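You operate a simulated robot arm through the tools that you are given. There is no shell and no other tool. Be economical: measure what you need, move in short steps, check, and stop when the job is done.

The job below is to be done with a simulated two-armed robot. You get a single attempt, and the scene is never put back.

## Task
Tension the bundle's strap into the green band and crimp the clip on.
Fine: Stand the tensioner on the strap and hold it steady while its knob turns. The clip on the bench goes on the overlap; crimp lever down, then up; tensioner back. Set down upright: strap tensioner.

It is judged by the outcome, as a careful person would: the job done as asked, and still so three seconds after it is handed in. It fails if anything else is knocked over, pushed out of place, dropped, spilled or broken.

## Robot
Two 6-joint arms with two-finger parallel grippers on one trunk, on a base that drives. Base frame: it is fixed to the floor where the robot stands at the start and does not move with it; the origin is under the middle of the robot, x ahead of it, y to its left, z up; the surface under the hand at the start is at about z = 820. Readings come in mm, degrees, newtons and seconds.
The left shoulder is at the start at [60, 187, 1147], the right one opposite. With the tool pointing down near the work surface each hand reaches from about 220 to 620 mm from the robot's upright axis, wherever it stands, measured 20 degrees to its own side. Places, roughly: bundle [600, 300, 900]; crimp lever [700, 100, 1200]; front of the strap [500, 300, 900]; strap clip [500, -2500, 500]; strap overlap [700, 300, 900]; tensioner knob [500, 0, 900]. Payload 1.57 kg a hand.
The tool frame of a hand sits at the grasp point between the pads (the TCP): z along the fingers, y along the line on which they close. The tips reach 30 mm beyond it. Largest opening 110 mm; finger width 24, thickness 12; the body of the gripper, 48 by 112 mm, starts 78 mm behind the TCP.
Orientation is that of the tool frame in the base frame, as a unit quaternion [w, x, y, z]. With the fingers straight down and closing along the base's y, the tool's x points along the base's -x, its y along +y and its z along -z.

## Interface
- The arms move only by the tool send_rows. It takes "left_targets", "right_targets" or both (then of equal length, played together; a hand with none holds still); each is a list of rows, each an object (a shift or turn left out is 0, a gripper value left out holds the last) with "slide": the shift along the tool's x, y, z in units of 100 mm (1.0 is 100 mm), a list of three; "rot": the turn, a rotation vector about the tool's x, y, z in units of 90 degrees (1.0 is 90 degrees), a list of three; "gripper": the opening, from 0 (shut) to 1 (fully open). In form: [{"slide": [dx, dy, dz], "rot": [ax, ay, az], "gripper": gripper}, ...]. A call has 1 to 12 rows; each row is the pose to reach, as a shift and turn from the pose commanded when the call began, along the tool's axes at that moment. A call with a number of a shift or a turn outside -1 to 1 is refused whole. Rows are played at 5 a second. More than 50 mm and 8.6 degrees between two rows, or a gripper value outside its range, and nothing of the call is played. A pose out of reach is approached as far as the arm can. The call stops where the force on the tool passes 80 N (or 10 N more than at its start, if that is more) or the arm is blocked; 0.2 s more then pass. Each finger travels about 153 mm/s and halts on what it meets, pressing with about 41 N; the grip force reading is that of the motor and also rises with nothing between the fingers. The clock runs only during rows and for 0.2 s after the last one: add rows that repeat a pose to give the fingers time. It gives the time, the measured TCP pose, the force on the tool (base axes), the opening and the grip force at its end, in the units of the frame above (readings bear some noise), with the torque about the TCP (base axes, N m) and any sound that the robot's microphone picked up, and new pictures: "pictures" is both (left out), scene, wrist or none (wrist: the cameras of the hands that moved).
- Cameras (640 x 400 px; columns grow to the right, rows downward): "scene" is now at [24, 14.4, 1698.8]; the picture's right is [0.14, -0.99, 0.00], its down [-0.66, -0.09, -0.74] and it looks along [0.74, 0.10, -0.67] (base axes); focal length 261 px, centre (320, 200). "left" rides on the left gripper at [70, -16, -141] in its tool frame; the picture's right is [0.23, 0.97, 0.00], its down [-0.86, 0.20, -0.48] and it looks along [-0.47, 0.11, 0.88] (tool axes); focal length 222 px, centre (320, 200). "right" rides on the right gripper at [70, 16, -141] in its tool frame; the picture's right is [-0.23, 0.97, 0.00], its down [-0.86, -0.20, -0.48] and it looks along [-0.47, -0.11, 0.88] (tool axes); focal length 222 px, centre (320, 200). There is no depth. A picture from a camera that has moved, and an enlarged one, comes with that camera's place and axes in the base frame and with its lens.
- slide_trunk(by): slides the trunk up (or, below 0, down) by that many mm; the arms and the scene camera ride with it, the base frame stays. It gives what a move gives, with no picture.
- roll_base(legs): drives the robot by 1 to 6 legs, each [ahead, left, turn to the left] in mm, mm and degrees, along the robot's own axes; the way and the turn of a leg run together, so that a leg with both is an arc; at most 1500 mm and 180 degrees a leg. The arms and the cameras ride along, it lands a little off, and it stops where it bumps. It gives what a move gives, and a new picture of the scene camera.
- head_to(pan, tilt): turns the head with the scene camera to pan (to the left, within 86 degrees either way) and tilt (down, from -29 to 69), counted from straight ahead of the robot. It gives what a move gives, and a new picture of the scene camera.
- inspect(camera, box): a new picture of the part [left, top, right, bottom] of that camera's present view, enlarged. No time passes.
- hand_in(): hands the job in; it is judged then, once.

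Go step by step. Nothing tells you exact positions but the pictures and the camera data: compare them with the known pose of the tool, close in by small moves and look again before you grip or let go. The budget is 120 turns and 260 pictures, counting those below and the enlarged ones. Unless the task says otherwise, let go and move clear before handing in, and close with one line.

The tools are called as a command line: name --argument value ..., lists and objects as JSON in quotes. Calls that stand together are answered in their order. send_rows: Moves the arms, as the interface text tells. Its arguments: {"type":"object","properties":{"left_targets":{"type":"array","items":{"type":"object","properties":{"slide":{"type":"array","items":{"type":"number"}},"rot":{"type":"array","items":{"type":"number"}},"gripper":{"type":"number"}}}},"right_targets":{"type":"array","items":{"type":"object","properties":{"slide":{"type":"array","items":{"type":"number"}},"rot":{"type":"array","items":{"type":"number"}},"gripper":{"type":"number"}}}},"pictures":{"type":"string","enum":["both","scene","wrist","none"]}},"required":[]} The other tools are called the same way: slide_trunk (by) slides the trunk up or down; roll_base (legs) drives the base; head_to (pan, tilt) turns the head that bears the scene camera; inspect (camera, box) takes an enlarged picture of a part of a camera's view; hand_in () hands the job in.

At the start:

```text
time: 0.0
left_ee_pos: [346.2, 303.3, 999.8]
left_ee_rot: [0.0, 0.0, 1.0, 0.001]
left_contact_force: [-0.5, 0.1, 0.4]
left_moment: [-0.02, 0.0, 0.01]
left_finger_gap: 110.0
left_gripper_force: 0.1
right_ee_pos: [337.5, -63.9, 1000.1]
right_ee_rot: [0.001, 0.001, 1.0, 0.0]
right_contact_force: [1.4, -0.1, -0.6]
right_moment: [-0.02, -0.01, 0.02]
right_finger_gap: 109.8
right_gripper_force: 0.0
trunk travel left (down, up): [-775.0, 215.0]
robot x, y, heading: [1.0, -0.5, -0.2]
head pan, tilt: [8.1, 42.0]
```

scene: 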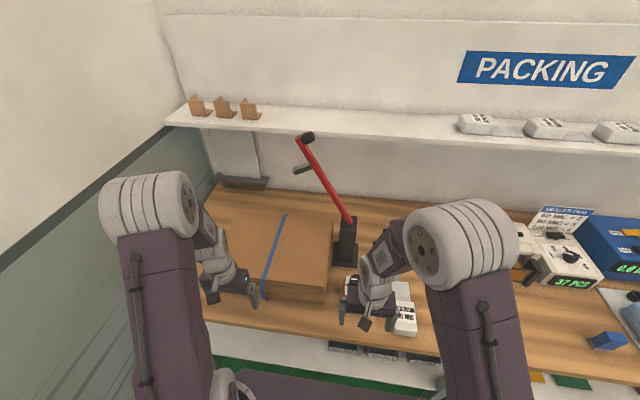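
right: 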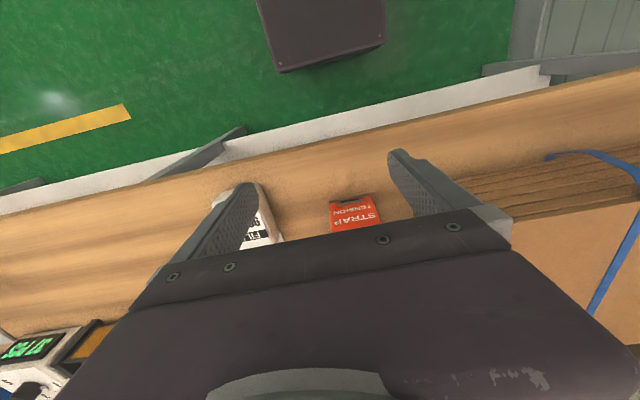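
left: 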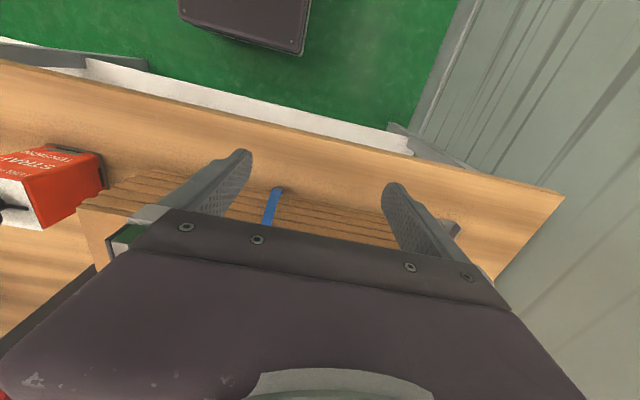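

I see a bench with cardboard bundle with a blue strap, a crimp press with a red lever, and a red/white tensioner near the right hand. I'll look closer and look around before moving.

inspect --camera "scene" --box '[180, 120, 440, 340]'

head_to --pan -75 --tilt 30

```text
1.82 times, centred on (310, 230) of scene
camera zoom: at [24.0, 14.4, 1698.8], right [0.14, -0.99, 0.0], down [-0.66, -0.09, -0.74], along [0.74, 0.1, -0.67], focal length 475 px, centre (338, 146)
```

zoom: 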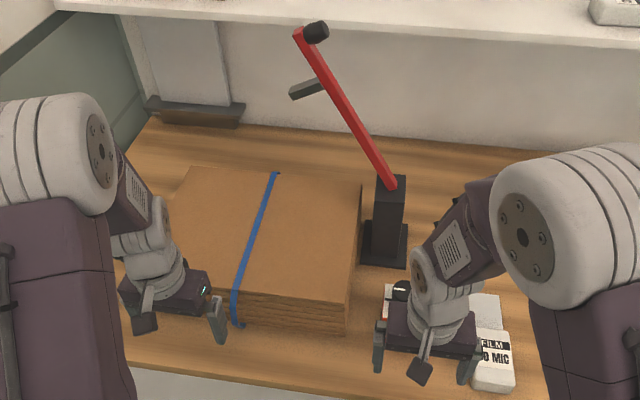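

```text
time: 1.6
left_ee_pos: [345.5, 302.0, 1000.2]
left_ee_rot: [0.0, 0.001, 1.0, 0.002]
left_contact_force: [-0.2, -0.8, 0.1]
left_moment: [-0.01, -0.01, 0.0]
left_finger_gap: 109.9
left_gripper_force: 0.0
right_ee_pos: [337.6, -65.6, 1000.5]
right_ee_rot: [0.0, 0.0, 1.0, 0.0]
right_contact_force: [0.5, 0.3, -0.2]
right_moment: [-0.01, 0.02, -0.02]
right_finger_gap: 109.9
right_gripper_force: 0.1
trunk travel left (down, up): [-775.0, 215.0]
robot x, y, heading: [-2.1, 0.9, -0.3]
head pan, tilt: [-75.0, 30.0]
camera scene: at [-35.3, -84.7, 1717.1], right [-0.97, -0.26, 0.0], down [-0.13, 0.48, -0.87], along [0.22, -0.84, -0.5], focal length 261 px, centre (320, 200)
```

scene: 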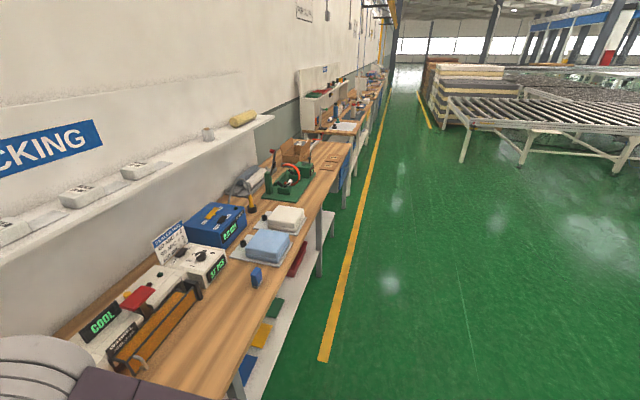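

The clip should be about 2.5 m to the right; I'll zoom there.

inspect --camera "scene" --box '[220, 60, 400, 220]'

inspect --camera "scene" --box '[220, 130, 380, 290]'

```text
2.50 times, centred on (310, 140) of scene
camera zoom: at [-35.3, -84.7, 1717.1], right [-0.97, -0.26, 0.0], down [-0.13, 0.48, -0.87], along [0.22, -0.84, -0.5], focal length 653 px, centre (345, 350)
```

zoom: 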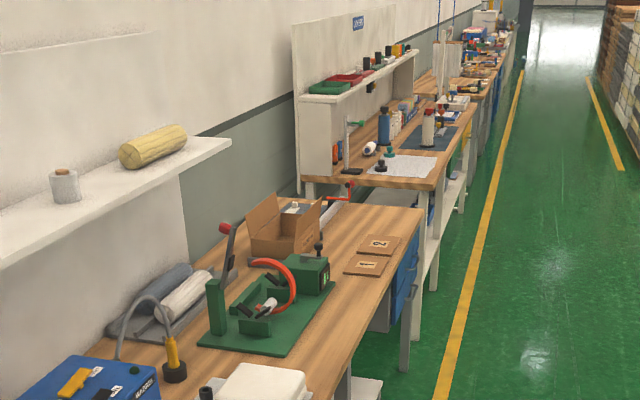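

```text
2.50 times, centred on (300, 210) of scene
camera zoom: at [-35.3, -84.7, 1717.1], right [-0.97, -0.26, 0.0], down [-0.13, 0.48, -0.87], along [0.22, -0.84, -0.5], focal length 653 px, centre (370, 175)
```

zoom: 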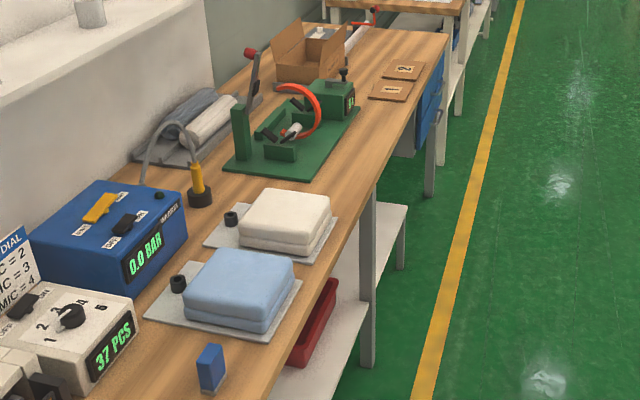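

I don't see the clip from here. I'll look closely at the local bench first, then drive to the right.

head_to --pan -15 --tilt 50

inspect --camera "right" --box '[160, 130, 480, 330]'

inspect --camera "left" --box '[0, 100, 320, 300]'

```text
time: 2.9
left_ee_pos: [346.4, 302.8, 1000.5]
left_ee_rot: [0.0, 0.0, 1.0, 0.0]
left_contact_force: [-0.1, 0.2, -1.4]
left_moment: [0.03, 0.03, -0.02]
left_finger_gap: 109.9
left_gripper_force: 0.0
right_ee_pos: [337.4, -64.6, 1000.5]
right_ee_rot: [0.0, 0.001, 1.0, -0.001]
right_contact_force: [-0.1, -0.3, -0.8]
right_moment: [0.01, 0.02, 0.0]
right_finger_gap: 109.8
right_gripper_force: 0.1
trunk travel left (down, up): [-775.0, 215.0]
robot x, y, heading: [0.2, 0.9, -0.1]
head pan, tilt: [-15.0, 50.0]
camera scene: at [15.6, -17.4, 1687.6], right [-0.26, -0.97, 0.0], down [-0.74, 0.2, -0.64], along [0.62, -0.17, -0.77], focal length 261 px, centre (320, 200)
```

scene: 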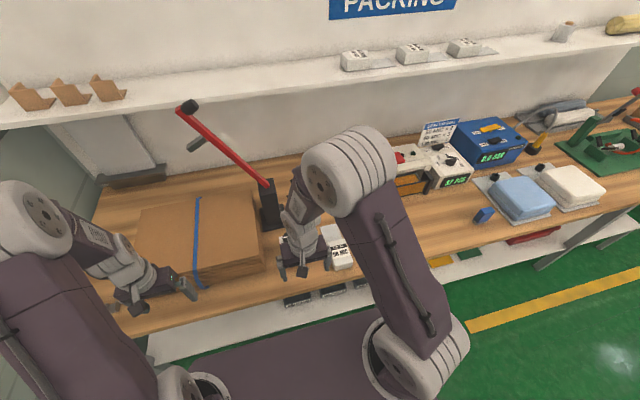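

```text
2.00 times, centred on (320, 230) of right
camera zoom: at [266.9, -47.0, 1141.4], right [0.23, 0.97, 0.0], down [0.86, -0.2, 0.48], along [0.47, -0.11, -0.88], focal length 444 px, centre (320, 140)
```

zoom: 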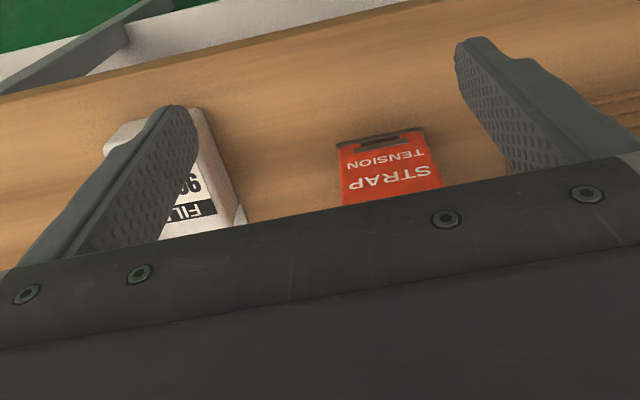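

```text
2.00 times, centred on (160, 200) of left
camera zoom: at [277.1, 285.5, 1141.8], right [-0.23, 0.97, 0.0], down [0.86, 0.2, 0.48], along [0.47, 0.11, -0.88], focal length 444 px, centre (640, 200)
```

zoom: 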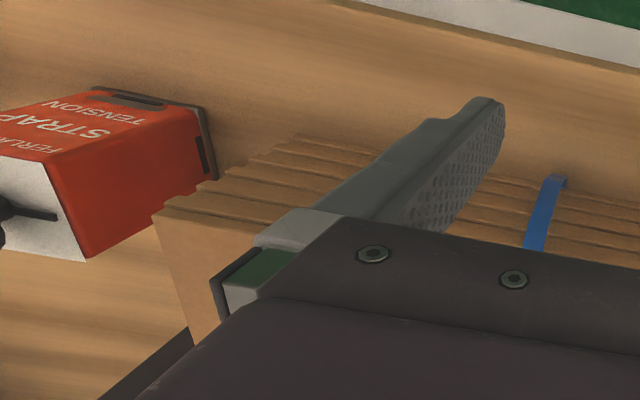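

I'll back off a bit for a clear view of the work area before going to fetch the clip.

roll_base --legs '[[-350, 0, 0]]'

head_to --pan 8 --tilt 35

inspect --camera "scene" --box '[200, 80, 440, 230]'

```text
time: 5.2
left_ee_pos: [-8.4, 303.6, 1000.5]
left_ee_rot: [-0.001, -0.005, 1.0, 0.001]
left_contact_force: [-0.5, -0.2, 0.3]
left_moment: [0.01, -0.04, -0.03]
left_finger_gap: 109.8
left_gripper_force: 0.0
right_ee_pos: [-14.4, -63.9, 999.3]
right_ee_rot: [0.0, -0.005, 1.0, 0.001]
right_contact_force: [0.3, -0.2, -0.1]
right_moment: [0.03, -0.02, 0.05]
right_finger_gap: 110.0
right_gripper_force: 0.0
trunk travel left (down, up): [-775.0, 215.0]
robot x, y, heading: [-352.4, -0.6, 0.6]
head pan, tilt: [-15.0, 50.0]
camera scene: at [-335.3, -18.9, 1687.5], right [-0.25, -0.97, 0.0], down [-0.74, 0.19, -0.64], along [0.62, -0.16, -0.77], focal length 261 px, centre (320, 200)
```

scene: 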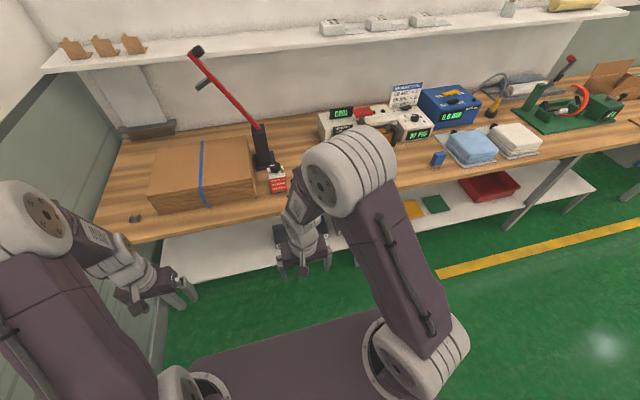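

```text
time: 6.0
left_ee_pos: [-10.2, 303.3, 1000.5]
left_ee_rot: [0.001, -0.006, 1.0, 0.001]
left_contact_force: [0.2, 0.0, 0.3]
left_moment: [-0.01, -0.01, 0.02]
left_finger_gap: 110.0
left_gripper_force: 0.1
right_ee_pos: [-15.1, -63.8, 1000.0]
right_ee_rot: [-0.001, -0.006, 1.0, 0.0]
right_contact_force: [-0.9, -0.8, 0.5]
right_moment: [0.0, 0.05, 0.0]
right_finger_gap: 110.1
right_gripper_force: 0.2
trunk travel left (down, up): [-775.0, 215.0]
robot x, y, heading: [-351.9, -2.8, 0.7]
head pan, tilt: [8.0, 35.0]
camera scene: at [-324.6, 13.2, 1709.3], right [0.15, -0.99, 0.0], down [-0.57, -0.09, -0.82], along [0.81, 0.12, -0.57], focal length 261 px, centre (320, 200)
```

scene: 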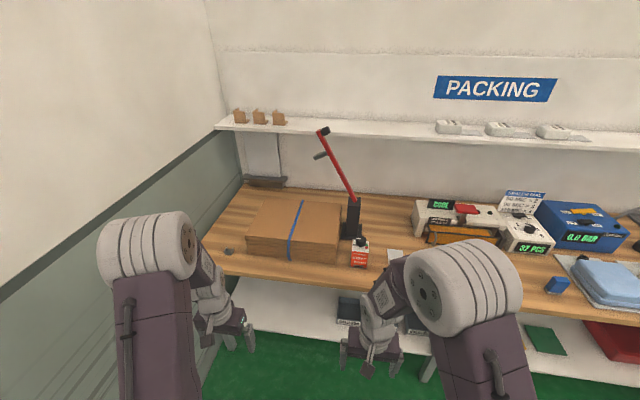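

```text
2.67 times, centred on (320, 155) of scene
camera zoom: at [-324.6, 13.2, 1709.3], right [0.15, -0.99, 0.0], down [-0.57, -0.09, -0.82], along [0.81, 0.12, -0.57], focal length 696 px, centre (320, 320)
```

zoom: 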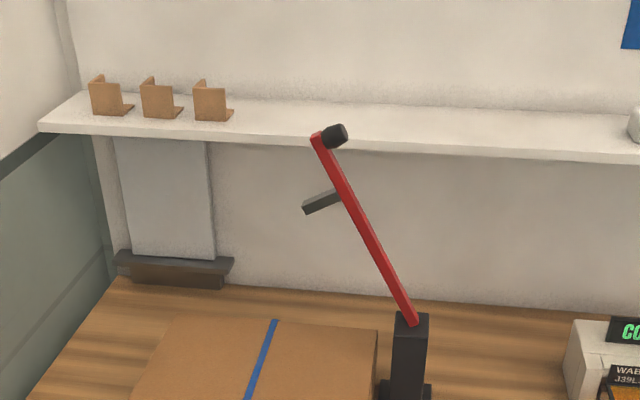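

inspect --camera "scene" --box '[210, 190, 400, 300]'

inspect --camera "scene" --box '[340, 190, 500, 300]'

```text
3.37 times, centred on (305, 245) of scene
camera zoom: at [-324.6, 13.2, 1709.3], right [0.15, -0.99, 0.0], down [-0.57, -0.09, -0.82], along [0.81, 0.12, -0.57], focal length 880 px, centre (370, 48)
```

zoom: 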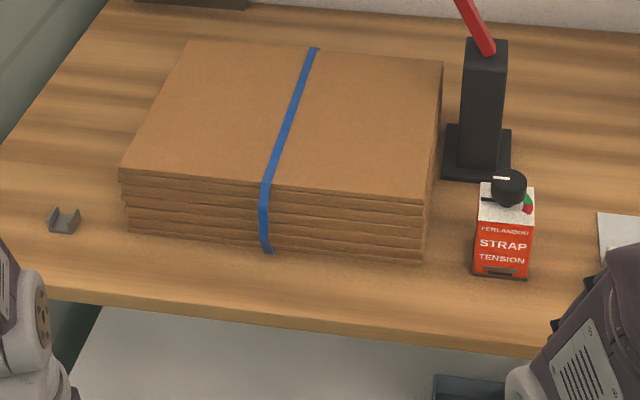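

```text
3.64 times, centred on (420, 245) of scene
camera zoom: at [-324.6, 13.2, 1709.3], right [0.15, -0.99, 0.0], down [-0.57, -0.09, -0.82], along [0.81, 0.12, -0.57], focal length 949 px, centre (-44, 36)
```

zoom: 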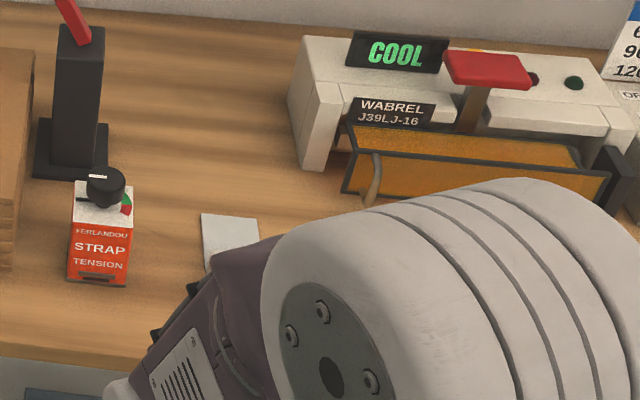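

The clip (a grey U-channel) is actually on this bench, left of the bundle at about [450, 556]; tensioner at about [480, -40], strap along y≈260, press column near [660, 0]. I'll shift toward the bundle and look closer.

slide_trunk --by 120

roll_base --legs '[[0, 230, 0], [250, 0, 0]]'

head_to --pan 0 --tilt 50

inspect --camera "scene" --box '[240, 60, 440, 200]'

inspect --camera "left" --box '[0, 0, 640, 400]'

```text
time: 7.5
left_ee_pos: [-8.4, 304.4, 1119.3]
left_ee_rot: [-0.001, -0.005, 1.0, 0.0]
left_contact_force: [-0.2, 0.9, -0.3]
left_moment: [-0.05, 0.0, -0.01]
left_finger_gap: 109.7
left_gripper_force: 0.1
right_ee_pos: [-14.9, -63.2, 1119.7]
right_ee_rot: [0.0, -0.006, 1.0, 0.0]
right_contact_force: [-1.0, 0.2, -0.7]
right_moment: [0.0, 0.0, 0.01]
right_finger_gap: 109.9
right_gripper_force: 0.0
trunk travel left (down, up): [-895.0, 95.0]
robot x, y, heading: [-350.9, -1.6, 0.6]
head pan, tilt: [8.0, 35.0]
```

```text
time: 10.7
left_ee_pos: [232.1, 538.8, 1121.2]
left_ee_rot: [0.001, -0.007, 1.0, 0.0]
left_contact_force: [0.4, 0.0, 0.7]
left_moment: [-0.02, -0.02, -0.02]
left_finger_gap: 110.3
left_gripper_force: 0.0
right_ee_pos: [228.3, 171.6, 1121.2]
right_ee_rot: [0.001, -0.006, 1.0, 0.0]
right_contact_force: [-0.3, 0.5, -0.5]
right_moment: [-0.02, -0.01, 0.02]
right_finger_gap: 109.9
right_gripper_force: 0.1
trunk travel left (down, up): [-895.0, 95.0]
robot x, y, heading: [-107.4, 232.4, 0.9]
head pan, tilt: [8.0, 35.0]
camera scene: at [-83.4, 247.6, 1829.4], right [0.15, -0.99, 0.0], down [-0.57, -0.09, -0.82], along [0.81, 0.12, -0.57], focal length 261 px, centre (320, 200)
```

scene: 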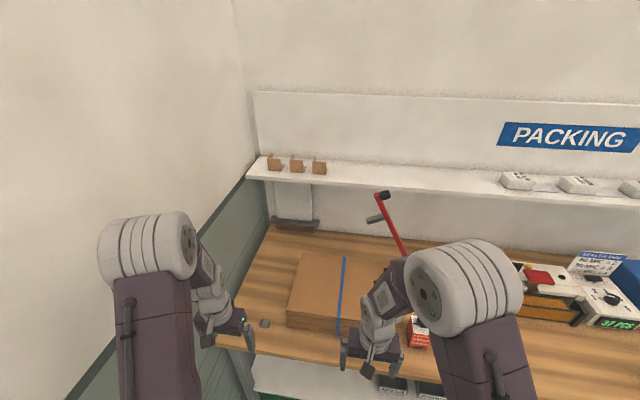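

```text
time: 11.4
left_ee_pos: [234.8, 540.0, 1119.8]
left_ee_rot: [-0.001, -0.006, 1.0, 0.0]
left_contact_force: [-0.7, -0.8, 0.0]
left_moment: [0.0, -0.02, -0.01]
left_finger_gap: 109.8
left_gripper_force: 0.1
right_ee_pos: [232.0, 171.7, 1119.5]
right_ee_rot: [0.0, -0.006, 1.0, 0.0]
right_contact_force: [0.2, -0.1, -0.1]
right_moment: [0.0, -0.02, 0.02]
right_finger_gap: 110.2
right_gripper_force: 0.0
trunk travel left (down, up): [-895.0, 95.0]
robot x, y, heading: [-108.8, 230.8, 0.6]
head pan, tilt: [0.0, 50.0]
camera scene: at [-88.3, 235.2, 1807.6], right [0.01, -1.0, 0.0], down [-0.77, -0.01, -0.64], along [0.64, 0.01, -0.77], focal length 261 px, centre (320, 200)
```

scene: 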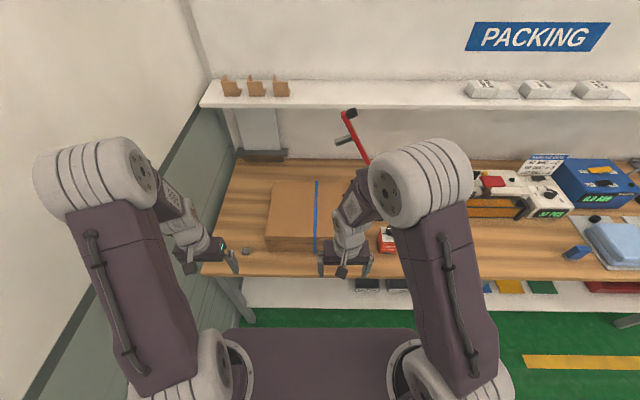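

```text
2.86 times, centred on (340, 130) of scene
camera zoom: at [-88.3, 235.2, 1807.6], right [0.01, -1.0, 0.0], down [-0.77, -0.01, -0.64], along [0.64, 0.01, -0.77], focal length 746 px, centre (263, 400)
```

zoom: 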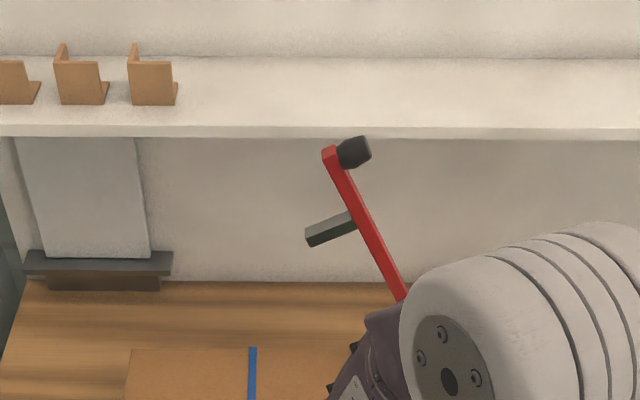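

```text
1.00 times, centred on (320, 200) of left (not enlarged: the box is as wide or as high as the picture)
camera zoom: at [166.5, 521.3, 1261.5], right [-0.24, 0.97, 0.0], down [0.85, 0.21, 0.48], along [0.46, 0.12, -0.88], focal length 222 px, centre (320, 200)
```

zoom: 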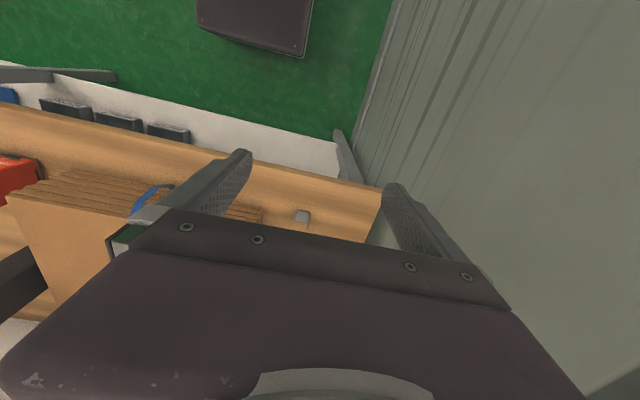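

The clip is on the bench left of the bundle and the tensioner is to the right. I'll pitch the right hand forward (about 30° below horizontal) for a low front grip on the tensioner, leaving its knob free.

send_rows --right_targets '[{"rot": [0, -0.094, 0]}, {"rot": [0, -0.188, 0]}, {"rot": [0, -0.282, 0]}, {"rot": [0, -0.376, 0]}, {"rot": [0, -0.47, 0]}, {"rot": [0, -0.564, 0]}, {"rot": [0, -0.655, 0]}, {"rot": [0, -0.655, 0]}]' --pictures "both"

```text
time: 13.2
left_ee_pos: [234.3, 539.2, 1120.1]
left_ee_rot: [0.0, -0.006, 1.0, 0.001]
left_contact_force: [-1.1, 0.1, -0.2]
left_moment: [0.0, -0.02, 0.0]
left_finger_gap: 110.1
left_gripper_force: 0.0
right_ee_pos: [270.3, 238.6, 1236.5]
right_ee_rot: [0.492, -0.006, 0.871, 0.001]
right_contact_force: [0.2, 0.2, 0.2]
right_moment: [0.0, 0.01, 0.05]
right_finger_gap: 110.2
right_gripper_force: 0.1
right hand out of reach, approached as far as the arm can: row 2, 3, 4, 5, 6, 7, 8
trunk travel left (down, up): [-895.0, 95.0]
robot x, y, heading: [-110.1, 234.9, 0.7]
head pan, tilt: [0.0, 50.0]
camera scene: at [-89.6, 234.9, 1807.6], right [0.01, -1.0, 0.0], down [-0.77, -0.01, -0.64], along [0.64, 0.01, -0.77], focal length 261 px, centre (320, 200)
camera right: at [112.9, 255.3, 1250.5], right [0.11, 0.98, 0.19], down [0.03, -0.2, 0.98], along [0.99, -0.1, -0.05], focal length 222 px, centre (320, 200)
```

scene: 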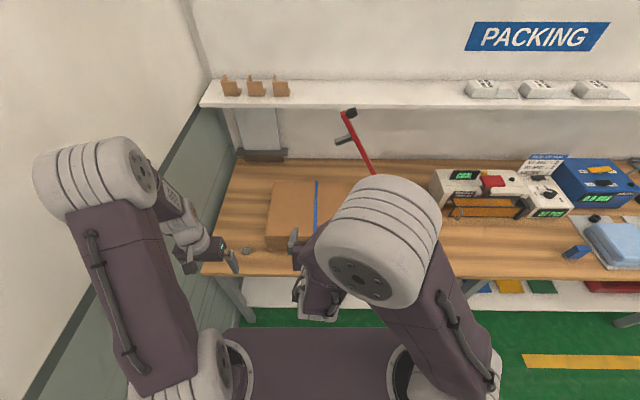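
right: 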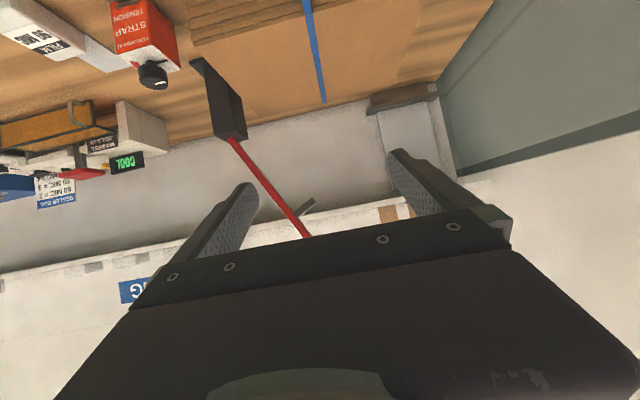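

send_rows --right_targets '[{"slide": [-0.19, 0, 0.31]}, {"slide": [-0.38, 0, 0.63]}, {"slide": [-0.57, 0, 0.94]}, {"slide": [-0.57, 0, 0.94]}, {"slide": [-0.57, 0, 0.94]}]' --pictures "wrist"

```text
time: 14.4
left_ee_pos: [234.9, 540.4, 1119.3]
left_ee_rot: [-0.001, -0.006, 1.0, 0.001]
left_contact_force: [0.7, -0.3, -0.5]
left_moment: [0.02, -0.03, 0.0]
left_finger_gap: 110.2
left_gripper_force: 0.1
right_ee_pos: [382.9, 238.6, 1237.0]
right_ee_rot: [0.492, -0.005, 0.87, 0.002]
right_contact_force: [1.2, 0.3, -0.5]
right_moment: [0.05, -0.03, -0.03]
right_finger_gap: 110.1
right_gripper_force: 0.1
trunk travel left (down, up): [-895.0, 95.0]
robot x, y, heading: [-110.1, 232.1, 0.9]
head pan, tilt: [0.0, 50.0]
camera right: at [224.7, 254.7, 1250.9], right [0.1, 0.98, 0.19], down [0.03, -0.2, 0.98], along [0.99, -0.1, -0.05], focal length 222 px, centre (320, 200)
```

right: 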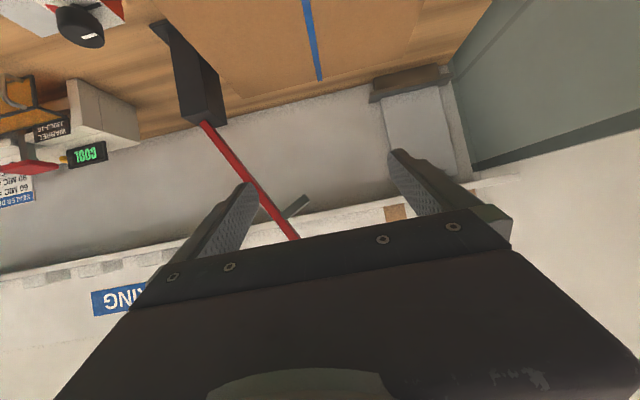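

send_rows --left_targets '[{"slide": [0, 0, -0.45]}, {"slide": [0, 0, -0.9]}, {"slide": [0, 0, -1.0]}]' --pictures "none"

send_rows --left_targets '[{"slide": [0, 0, -0.45]}, {"slide": [0, 0, -0.9]}, {"slide": [0, 0, -1.0]}]' --pictures "none"

roll_base --legs '[[0, -270, 0]]'

slide_trunk --by -250

inspect --camera "right" --box '[0, 0, 640, 400]'

head_to --pan -5 --tilt 40

```text
time: 15.2
left_ee_pos: [237.0, 539.6, 1221.8]
left_ee_rot: [-0.001, -0.006, 1.0, 0.0]
left_contact_force: [-0.9, 0.6, -0.2]
left_moment: [-0.03, -0.01, 0.0]
left_finger_gap: 110.1
left_gripper_force: 0.0
right_ee_pos: [383.3, 239.3, 1237.7]
right_ee_rot: [0.492, -0.006, 0.871, 0.003]
right_contact_force: [-0.2, -0.3, 0.5]
right_moment: [0.03, 0.01, 0.0]
right_finger_gap: 109.9
right_gripper_force: 0.0
trunk travel left (down, up): [-895.0, 95.0]
robot x, y, heading: [-107.4, 232.4, 0.9]
head pan, tilt: [0.0, 50.0]
```

```text
time: 16.0
left_ee_pos: [235.8, 540.0, 1321.1]
left_ee_rot: [-0.001, -0.006, 1.0, 0.0]
left_contact_force: [-0.1, 0.2, -0.4]
left_moment: [0.0, 0.04, -0.01]
left_finger_gap: 109.9
left_gripper_force: 0.1
right_ee_pos: [382.8, 239.0, 1237.3]
right_ee_rot: [0.492, -0.006, 0.871, 0.002]
right_contact_force: [0.3, 0.6, 0.3]
right_moment: [-0.02, -0.02, 0.0]
right_finger_gap: 109.9
right_gripper_force: 0.0
trunk travel left (down, up): [-895.0, 95.0]
robot x, y, heading: [-106.5, 231.5, 0.6]
head pan, tilt: [0.0, 50.0]
```

```text
time: 17.9
left_ee_pos: [239.2, 278.1, 1320.0]
left_ee_rot: [0.0, -0.006, 1.0, 0.0]
left_contact_force: [0.0, -0.1, -0.3]
left_moment: [0.0, -0.01, 0.01]
left_finger_gap: 110.3
left_gripper_force: 0.0
right_ee_pos: [386.2, -25.0, 1238.3]
right_ee_rot: [0.492, -0.005, 0.871, 0.001]
right_contact_force: [0.9, -0.7, -0.3]
right_moment: [-0.03, 0.03, -0.02]
right_finger_gap: 110.1
right_gripper_force: 0.0
trunk travel left (down, up): [-895.0, 95.0]
robot x, y, heading: [-109.0, -29.4, 0.6]
head pan, tilt: [0.0, 50.0]
camera scene: at [-86.4, -25.7, 1807.6], right [0.01, -1.0, 0.0], down [-0.77, -0.01, -0.64], along [0.64, 0.01, -0.77], focal length 261 px, centre (320, 200)
```

scene: 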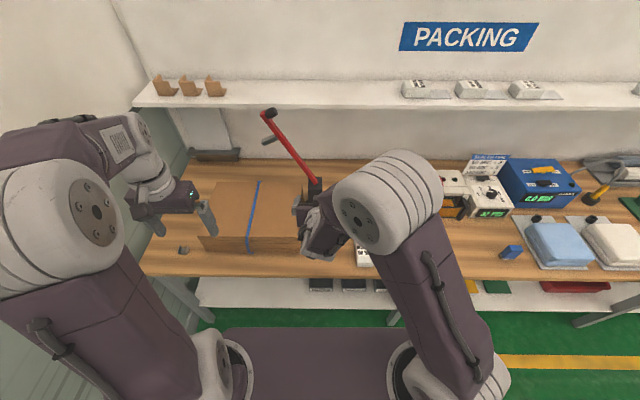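

```text
time: 20.5
left_ee_pos: [237.8, 274.6, 1071.5]
left_ee_rot: [0.0, -0.006, 1.0, 0.0]
left_contact_force: [0.0, 0.0, -0.3]
left_moment: [0.04, 0.01, -0.02]
left_finger_gap: 109.8
left_gripper_force: 0.0
right_ee_pos: [386.6, -26.8, 987.3]
right_ee_rot: [0.493, -0.005, 0.87, 0.003]
right_contact_force: [0.9, -0.3, 0.1]
right_moment: [0.02, -0.01, 0.0]
right_finger_gap: 109.9
right_gripper_force: 0.0
trunk travel left (down, up): [-645.0, 345.0]
robot x, y, heading: [-103.3, -32.8, 0.7]
head pan, tilt: [0.0, 50.0]
```

```text
1.00 times, centred on (320, 200) of right (not enlarged: the box is as wide or as high as the picture)
camera zoom: at [227.9, -10.1, 1000.9], right [0.11, 0.98, 0.19], down [0.03, -0.2, 0.98], along [0.99, -0.1, -0.05], focal length 222 px, centre (320, 200)
```

zoom: 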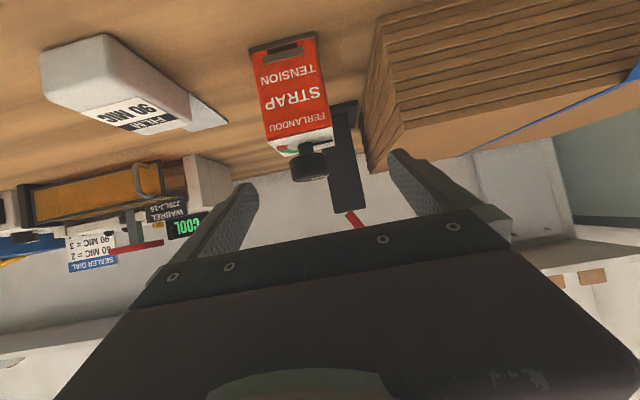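

```text
time: 21.2
left_ee_pos: [237.9, 274.5, 1072.1]
left_ee_rot: [0.0, -0.006, 1.0, 0.001]
left_contact_force: [-0.9, 0.6, -0.4]
left_moment: [-0.03, 0.02, 0.01]
left_finger_gap: 110.0
left_gripper_force: 0.0
right_ee_pos: [386.3, -25.8, 988.2]
right_ee_rot: [0.493, -0.005, 0.87, 0.002]
right_contact_force: [-1.0, -0.1, 0.0]
right_moment: [0.02, 0.01, 0.0]
right_finger_gap: 109.8
right_gripper_force: 0.0
trunk travel left (down, up): [-645.0, 345.0]
robot x, y, heading: [-104.6, -33.8, 0.6]
head pan, tilt: [-5.0, 40.0]
camera scene: at [-78.7, -36.6, 1571.7], right [-0.08, -1.0, 0.0], down [-0.64, 0.05, -0.77], along [0.76, -0.06, -0.64], focal length 261 px, centre (320, 200)
```

scene: 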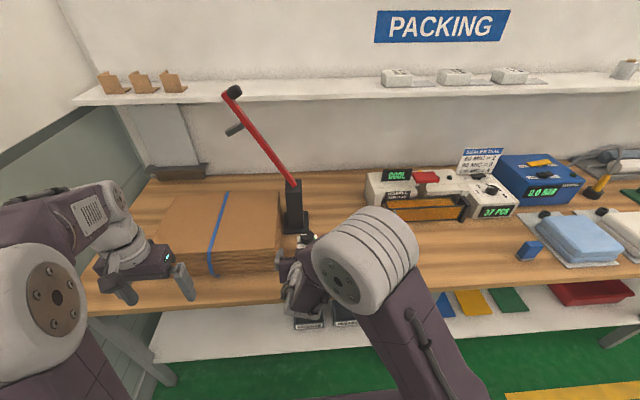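

The tensioner is centred near [481, -41], about 69 wide and 108 tall with the knob on top. I lower the right hand in front of it.

send_rows --right_targets '[{"slide": [0.295, -0.05, 0.176]}, {"slide": [0.59, -0.1, 0.353]}, {"slide": [0.884, -0.15, 0.529]}, {"slide": [0.884, -0.15, 0.529]}]' --pictures "wrist"

```text
time: 22.2
left_ee_pos: [237.5, 274.6, 1071.1]
left_ee_rot: [0.0, -0.007, 1.0, 0.001]
left_contact_force: [0.0, 0.7, 0.6]
left_moment: [0.01, 0.0, -0.04]
left_finger_gap: 110.2
left_gripper_force: 0.0
right_ee_pos: [405.1, -21.8, 899.3]
right_ee_rot: [0.489, -0.007, 0.872, -0.005]
right_contact_force: [0.5, -0.3, -0.6]
right_moment: [0.01, 0.02, 0.04]
right_finger_gap: 109.6
right_gripper_force: 0.0
right hand out of reach, approached as far as the arm can: row 2, 3, 4
trunk travel left (down, up): [-645.0, 345.0]
robot x, y, heading: [-107.2, -30.7, 0.4]
head pan, tilt: [-5.0, 40.0]
camera right: at [247.4, -4.4, 913.9], right [0.11, 0.98, 0.18], down [0.04, -0.18, 0.98], along [0.99, -0.1, -0.06], focal length 222 px, centre (320, 200)
```

right: 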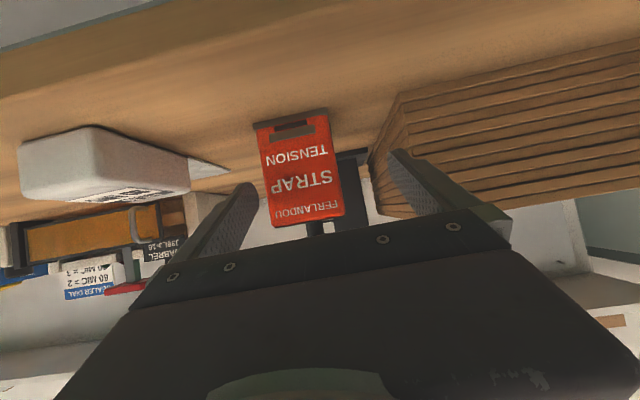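

slide_trunk --by -14

send_rows --right_targets '[{"slide": [-0.05, -0.1, 0.085]}, {"slide": [-0.08, -0.18, 0.13]}, {"slide": [-0.08, -0.18, 0.13]}]' --pictures "wrist"

```text
time: 22.8
left_ee_pos: [238.9, 274.9, 1057.5]
left_ee_rot: [0.0, -0.006, 1.0, 0.001]
left_contact_force: [0.2, 1.0, -0.4]
left_moment: [-0.02, 0.0, 0.0]
left_finger_gap: 109.9
left_gripper_force: 0.0
right_ee_pos: [406.1, -20.9, 885.9]
right_ee_rot: [0.489, -0.006, 0.872, -0.005]
right_contact_force: [0.5, 1.0, 0.2]
right_moment: [0.02, 0.01, -0.03]
right_finger_gap: 110.0
right_gripper_force: 0.1
trunk travel left (down, up): [-631.0, 359.0]
robot x, y, heading: [-104.1, -31.1, 0.5]
head pan, tilt: [-5.0, 40.0]
```

```text
time: 23.6
left_ee_pos: [239.0, 274.4, 1057.6]
left_ee_rot: [0.0, -0.005, 1.0, 0.0]
left_contact_force: [0.6, 0.0, 0.1]
left_moment: [-0.04, -0.01, 0.0]
left_finger_gap: 109.8
left_gripper_force: 0.0
right_ee_pos: [420.5, -39.8, 887.0]
right_ee_rot: [0.488, -0.005, 0.873, -0.007]
right_contact_force: [-0.2, 0.5, 0.5]
right_moment: [0.0, 0.0, -0.01]
right_finger_gap: 110.1
right_gripper_force: 0.0
trunk travel left (down, up): [-631.0, 359.0]
robot x, y, heading: [-104.8, -36.0, 0.4]
head pan, tilt: [-5.0, 40.0]
camera right: at [263.5, -21.9, 901.2], right [0.11, 0.98, 0.18], down [0.04, -0.18, 0.98], along [0.99, -0.1, -0.06], focal length 222 px, centre (320, 200)
```

right: 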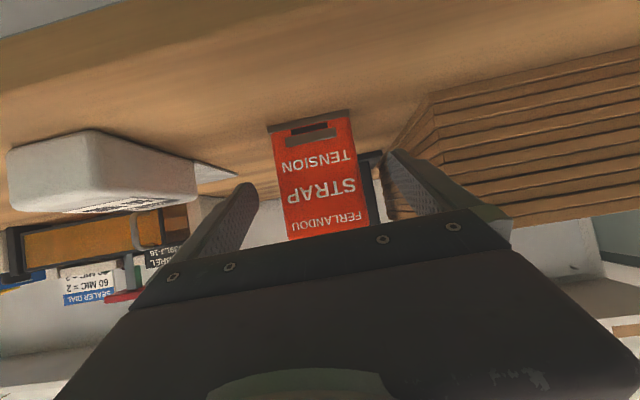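

send_rows --right_targets '[{"slide": [-0.13, 0, 0.213]}, {"slide": [-0.26, 0, 0.426]}, {"slide": [-0.26, 0, 0.426]}]' --pictures "wrist"

```text
time: 24.4
left_ee_pos: [237.4, 275.5, 1058.1]
left_ee_rot: [0.0, -0.006, 1.0, 0.001]
left_contact_force: [-0.3, 0.0, -0.1]
left_moment: [-0.02, -0.02, -0.03]
left_finger_gap: 110.2
left_gripper_force: 0.1
right_ee_pos: [470.7, -38.9, 885.3]
right_ee_rot: [0.488, -0.007, 0.873, -0.005]
right_contact_force: [0.0, 0.0, -0.1]
right_moment: [-0.01, 0.01, 0.02]
right_finger_gap: 110.0
right_gripper_force: 0.0
trunk travel left (down, up): [-631.0, 359.0]
robot x, y, heading: [-102.9, -34.5, 0.6]
head pan, tilt: [-5.0, 40.0]
camera right: at [312.5, -21.9, 900.1], right [0.11, 0.98, 0.18], down [0.04, -0.18, 0.98], along [0.99, -0.1, -0.06], focal length 222 px, centre (320, 200)
```

right: 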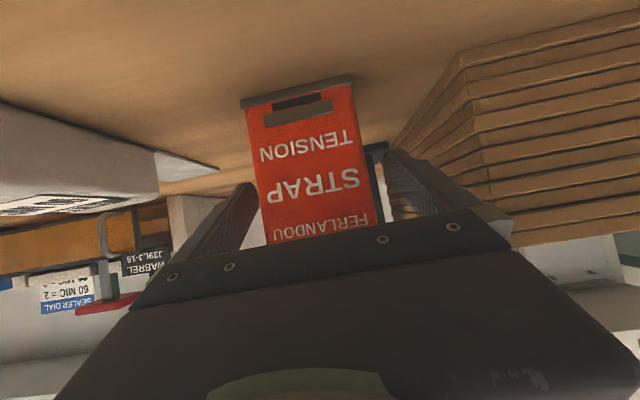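

The fingers straddle the body; closing.

send_rows --right_targets '[{"gripper": 0.8}, {"gripper": 0.6}, {"gripper": 0.5}, {"gripper": 0.5}]' --pictures "wrist"

```text
time: 25.4
left_ee_pos: [238.6, 273.2, 1056.3]
left_ee_rot: [0.0, -0.006, 1.0, 0.001]
left_contact_force: [-0.4, 0.0, -0.1]
left_moment: [0.03, 0.03, 0.0]
left_finger_gap: 109.9
left_gripper_force: 0.1
right_ee_pos: [469.9, -39.2, 885.7]
right_ee_rot: [0.489, -0.006, 0.872, -0.005]
right_contact_force: [1.6, -2.4, 1.2]
right_moment: [0.18, 0.17, 0.0]
right_finger_gap: 69.6
right_gripper_force: 40.8
trunk travel left (down, up): [-631.0, 359.0]
robot x, y, heading: [-104.1, -31.1, 0.4]
head pan, tilt: [-5.0, 40.0]
camera right: at [312.8, -22.2, 900.1], right [0.11, 0.98, 0.18], down [0.04, -0.18, 0.98], along [0.99, -0.1, -0.06], focal length 222 px, centre (320, 200)
```

right: 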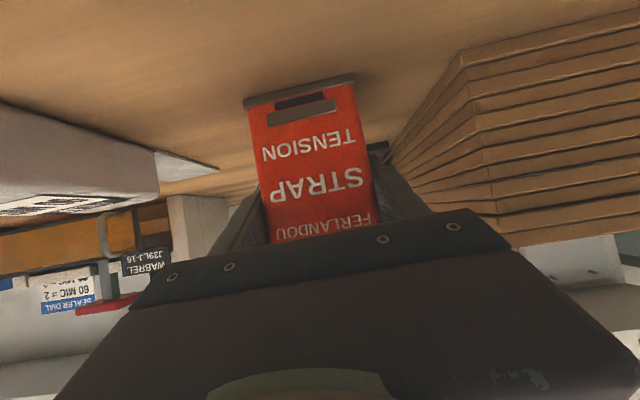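

Gripped (69.6 mm). Lifting with the trunk, then backing away a bit and looking at the gauge.

slide_trunk --by 40

slide_trunk --by 150

head_to --pan 0 --tilt 45

inspect --camera "scene" --box '[160, 140, 360, 300]'

```text
time: 26.3
left_ee_pos: [240.2, 275.3, 1097.3]
left_ee_rot: [-0.001, -0.006, 1.0, 0.001]
left_contact_force: [-0.2, 0.2, -0.1]
left_moment: [0.01, -0.03, -0.03]
left_finger_gap: 109.9
left_gripper_force: 0.1
right_ee_pos: [471.0, -39.0, 924.8]
right_ee_rot: [0.488, -0.006, 0.873, -0.005]
right_contact_force: [0.7, 0.1, -7.3]
right_moment: [0.0, 0.03, 0.01]
right_finger_gap: 69.9
right_gripper_force: 41.1
trunk travel left (down, up): [-671.0, 319.0]
robot x, y, heading: [-104.9, -28.7, 0.6]
head pan, tilt: [-5.0, 40.0]
```

```text
time: 28.0
left_ee_pos: [239.0, 275.2, 1246.8]
left_ee_rot: [0.0, -0.006, 1.0, 0.001]
left_contact_force: [0.1, 0.6, -0.1]
left_moment: [0.01, 0.0, 0.01]
left_finger_gap: 110.0
left_gripper_force: 0.0
right_ee_pos: [470.7, -40.3, 1074.6]
right_ee_rot: [0.488, -0.006, 0.873, -0.006]
right_contact_force: [0.5, 0.3, -7.3]
right_moment: [0.0, 0.08, 0.01]
right_finger_gap: 69.7
right_gripper_force: 40.5
trunk travel left (down, up): [-821.0, 169.0]
robot x, y, heading: [-104.3, -30.6, 0.7]
head pan, tilt: [-5.0, 40.0]
```

```text
time: 28.7
left_ee_pos: [239.9, 274.5, 1247.3]
left_ee_rot: [-0.001, -0.006, 1.0, 0.001]
left_contact_force: [-0.3, -0.1, -0.6]
left_moment: [-0.04, 0.01, 0.0]
left_finger_gap: 109.8
left_gripper_force: 0.0
right_ee_pos: [472.5, -39.2, 1075.5]
right_ee_rot: [0.488, -0.006, 0.873, -0.005]
right_contact_force: [0.1, -0.2, -8.3]
right_moment: [-0.03, 0.04, 0.02]
right_finger_gap: 70.0
right_gripper_force: 41.2
trunk travel left (down, up): [-821.0, 169.0]
robot x, y, heading: [-104.6, -29.2, 0.6]
head pan, tilt: [0.0, 45.0]
camera scene: at [-80.5, -29.3, 1740.5], right [0.01, -1.0, 0.0], down [-0.71, -0.01, -0.71], along [0.71, 0.01, -0.71], focal length 261 px, centre (320, 200)
```

scene: 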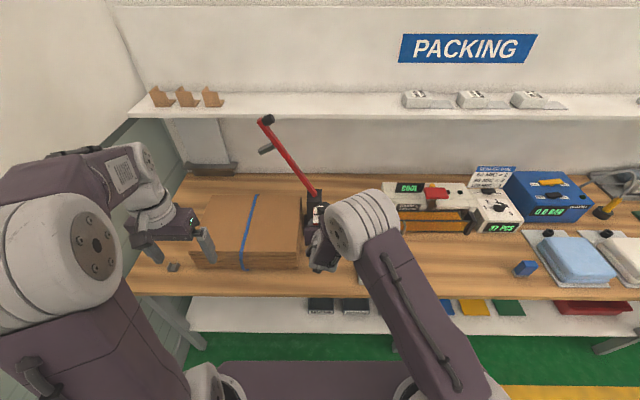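

```text
2.50 times, centred on (260, 220) of scene
camera zoom: at [-80.5, -29.3, 1740.5], right [0.01, -1.0, 0.0], down [-0.71, -0.01, -0.71], along [0.71, 0.01, -0.71], focal length 653 px, centre (470, 150)
```

zoom: 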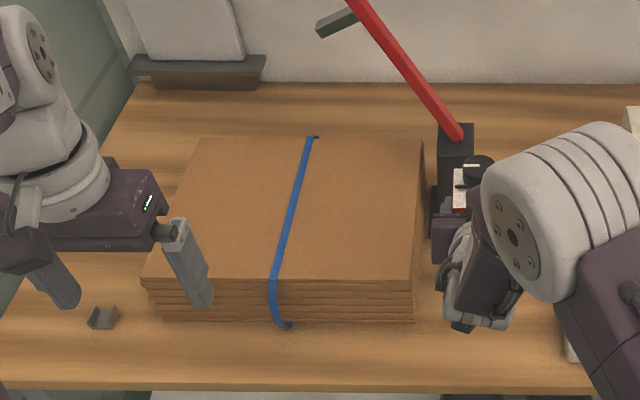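

The tensioner is lifted securely. I'll drive left until it is over the strap (y≈258).

roll_base --legs '[[0, 298, 0]]'

inspect --camera "scene" --box '[220, 130, 420, 290]'

inspect --camera "right" --box '[0, 0, 640, 400]'

```text
time: 30.7
left_ee_pos: [236.4, 571.8, 1247.8]
left_ee_rot: [-0.001, -0.007, 1.0, 0.002]
left_contact_force: [0.1, -0.9, 0.1]
left_moment: [0.03, 0.04, -0.01]
left_finger_gap: 110.1
left_gripper_force: 0.1
right_ee_pos: [467.8, 258.1, 1076.0]
right_ee_rot: [0.487, -0.008, 0.873, -0.003]
right_contact_force: [-0.4, 0.6, -7.5]
right_moment: [0.03, 0.05, -0.01]
right_finger_gap: 70.1
right_gripper_force: 41.4
trunk travel left (down, up): [-821.0, 169.0]
robot x, y, heading: [-106.3, 268.2, 0.6]
head pan, tilt: [0.0, 45.0]
camera scene: at [-84.3, 265.8, 1740.4], right [0.01, -1.0, 0.0], down [-0.71, -0.01, -0.71], along [0.71, 0.01, -0.71], focal length 261 px, centre (320, 200)
```

scene: 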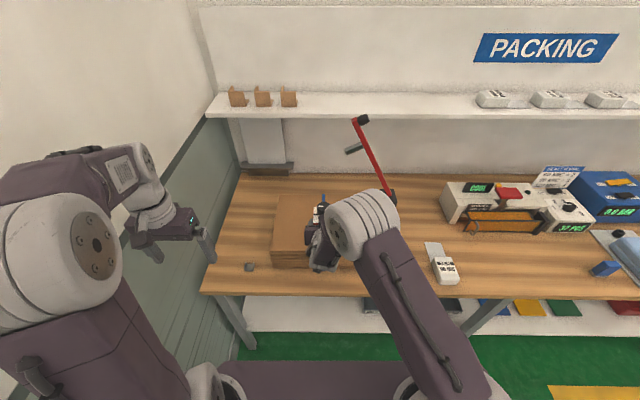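

```text
2.50 times, centred on (320, 210) of scene
camera zoom: at [-84.3, 265.8, 1740.4], right [0.01, -1.0, 0.0], down [-0.71, -0.01, -0.71], along [0.71, 0.01, -0.71], focal length 653 px, centre (320, 175)
```

zoom: 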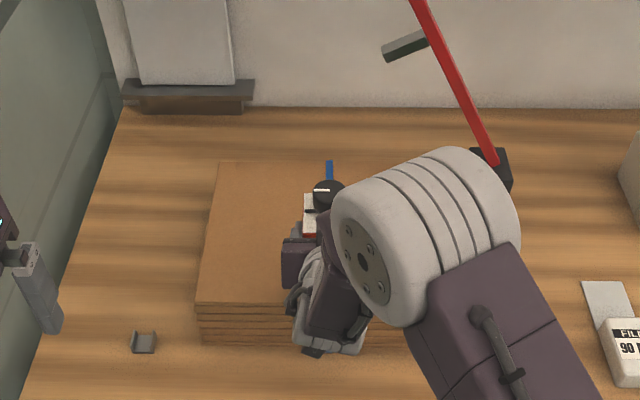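

```text
1.00 times, centred on (320, 200) of right (not enlarged: the box is as wide or as high as the picture)
camera zoom: at [309.7, 275.4, 1089.6], right [0.11, 0.98, 0.18], down [0.04, -0.19, 0.98], along [0.99, -0.1, -0.06], focal length 222 px, centre (320, 200)
```

zoom: 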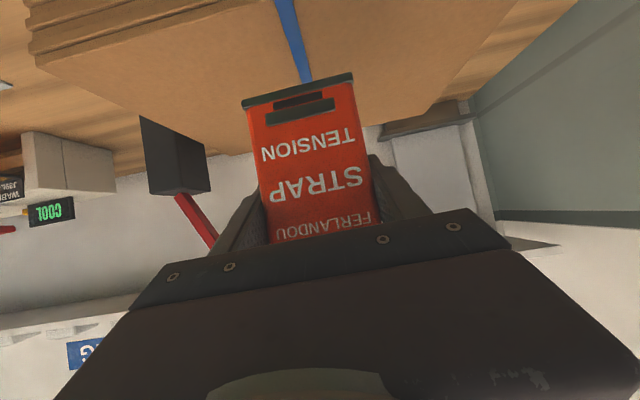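

send_rows --right_targets '[{"slide": [-0.08, 0.01, 0.137]}, {"slide": [-0.166, 0.02, 0.273]}, {"slide": [-0.166, 0.02, 0.273]}]' --pictures "none"

slide_trunk --by -50

inspect --camera "right" --box '[160, 0, 480, 200]'

inspect --camera "left" --box '[0, 0, 640, 400]'

```text
time: 31.5
left_ee_pos: [234.3, 574.6, 1246.7]
left_ee_rot: [-0.001, -0.008, 1.0, 0.0]
left_contact_force: [-0.5, 0.9, 0.5]
left_moment: [-0.01, -0.04, 0.0]
left_finger_gap: 110.0
left_gripper_force: 0.0
right_ee_pos: [498.8, 263.4, 1075.2]
right_ee_rot: [0.488, -0.008, 0.873, -0.004]
right_contact_force: [-0.6, -0.1, -7.0]
right_moment: [0.04, 0.06, -0.01]
right_finger_gap: 70.0
right_gripper_force: 41.7
trunk travel left (down, up): [-821.0, 169.0]
robot x, y, heading: [-109.9, 266.9, 0.7]
head pan, tilt: [0.0, 45.0]
```

```text
time: 32.4
left_ee_pos: [234.1, 573.6, 1198.1]
left_ee_rot: [0.0, -0.007, 1.0, 0.0]
left_contact_force: [0.5, 0.1, -0.4]
left_moment: [0.01, -0.02, -0.01]
left_finger_gap: 109.7
left_gripper_force: 0.0
right_ee_pos: [499.5, 262.2, 1025.8]
right_ee_rot: [0.488, -0.007, 0.873, -0.004]
right_contact_force: [0.1, -0.4, -7.9]
right_moment: [0.02, 0.06, -0.01]
right_finger_gap: 70.1
right_gripper_force: 41.1
trunk travel left (down, up): [-771.0, 219.0]
robot x, y, heading: [-109.7, 266.1, 0.9]
head pan, tilt: [0.0, 45.0]
```

```text
2.00 times, centred on (320, 100) of right
camera zoom: at [341.4, 278.9, 1039.6], right [0.11, 0.98, 0.18], down [0.04, -0.18, 0.98], along [0.99, -0.1, -0.06], focal length 444 px, centre (320, 400)
```

zoom: 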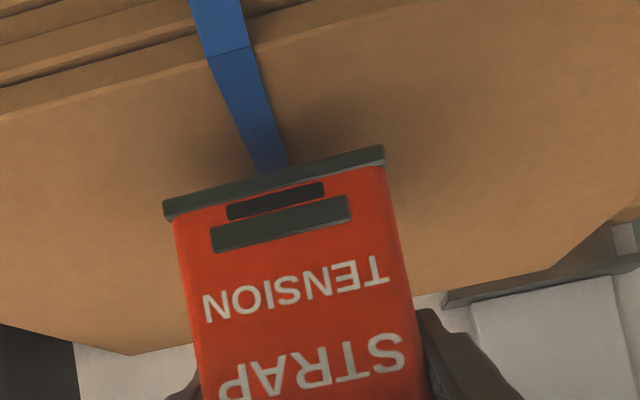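

```text
1.00 times, centred on (320, 200) of left (not enlarged: the box is as wide or as high as the picture)
camera zoom: at [165.9, 555.6, 1339.0], right [-0.24, 0.97, 0.0], down [0.85, 0.21, 0.48], along [0.46, 0.12, -0.88], focal length 222 px, centre (320, 200)
```

zoom: 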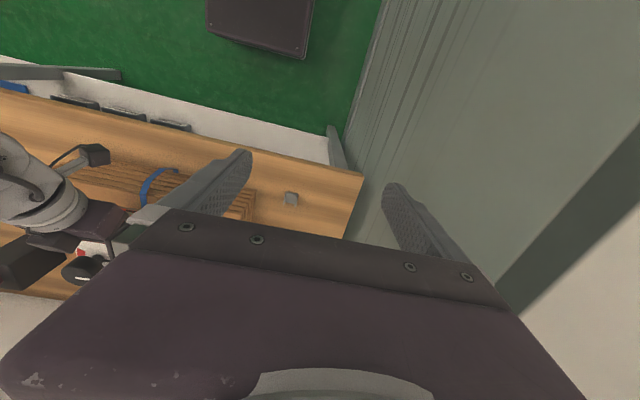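

Strap is at y≈260, its top at z≈939; tensioner bottom about 20 mm above. Shift 3 mm right and lower to contact.

send_rows --right_targets '[{"slide": [0.0, -0.03, 0.0]}, {"slide": [0.06, -0.03, 0.037]}, {"slide": [0.12, -0.03, 0.073]}, {"slide": [0.145, -0.03, 0.089]}, {"slide": [0.16, -0.03, 0.099]}, {"slide": [0.17, -0.03, 0.105]}]' --pictures "wrist"

```text
time: 33.8
left_ee_pos: [234.6, 573.9, 1198.1]
left_ee_rot: [-0.001, -0.006, 1.0, 0.001]
left_contact_force: [0.2, 0.8, -0.3]
left_moment: [-0.05, 0.05, 0.01]
left_finger_gap: 110.0
left_gripper_force: 0.1
right_ee_pos: [498.8, 258.9, 1006.3]
right_ee_rot: [0.489, -0.008, 0.872, -0.004]
right_contact_force: [-0.1, -1.4, -0.8]
right_moment: [0.11, 0.28, 0.05]
right_finger_gap: 69.8
right_gripper_force: 40.7
trunk travel left (down, up): [-771.0, 219.0]
robot x, y, heading: [-106.6, 266.0, 0.7]
head pan, tilt: [0.0, 45.0]
camera right: at [341.3, 275.4, 1020.6], right [0.11, 0.98, 0.18], down [0.04, -0.19, 0.98], along [0.99, -0.1, -0.06], focal length 222 px, centre (320, 200)
```

right: 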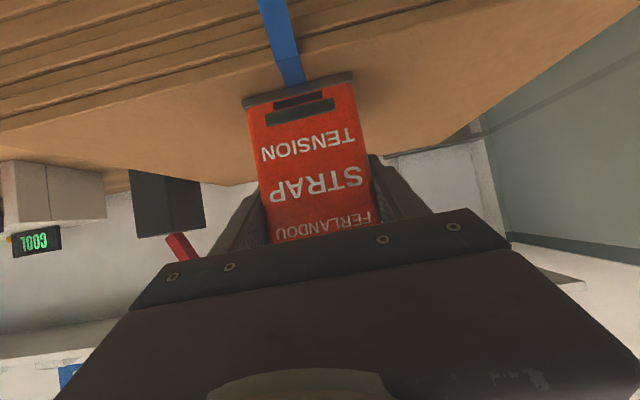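

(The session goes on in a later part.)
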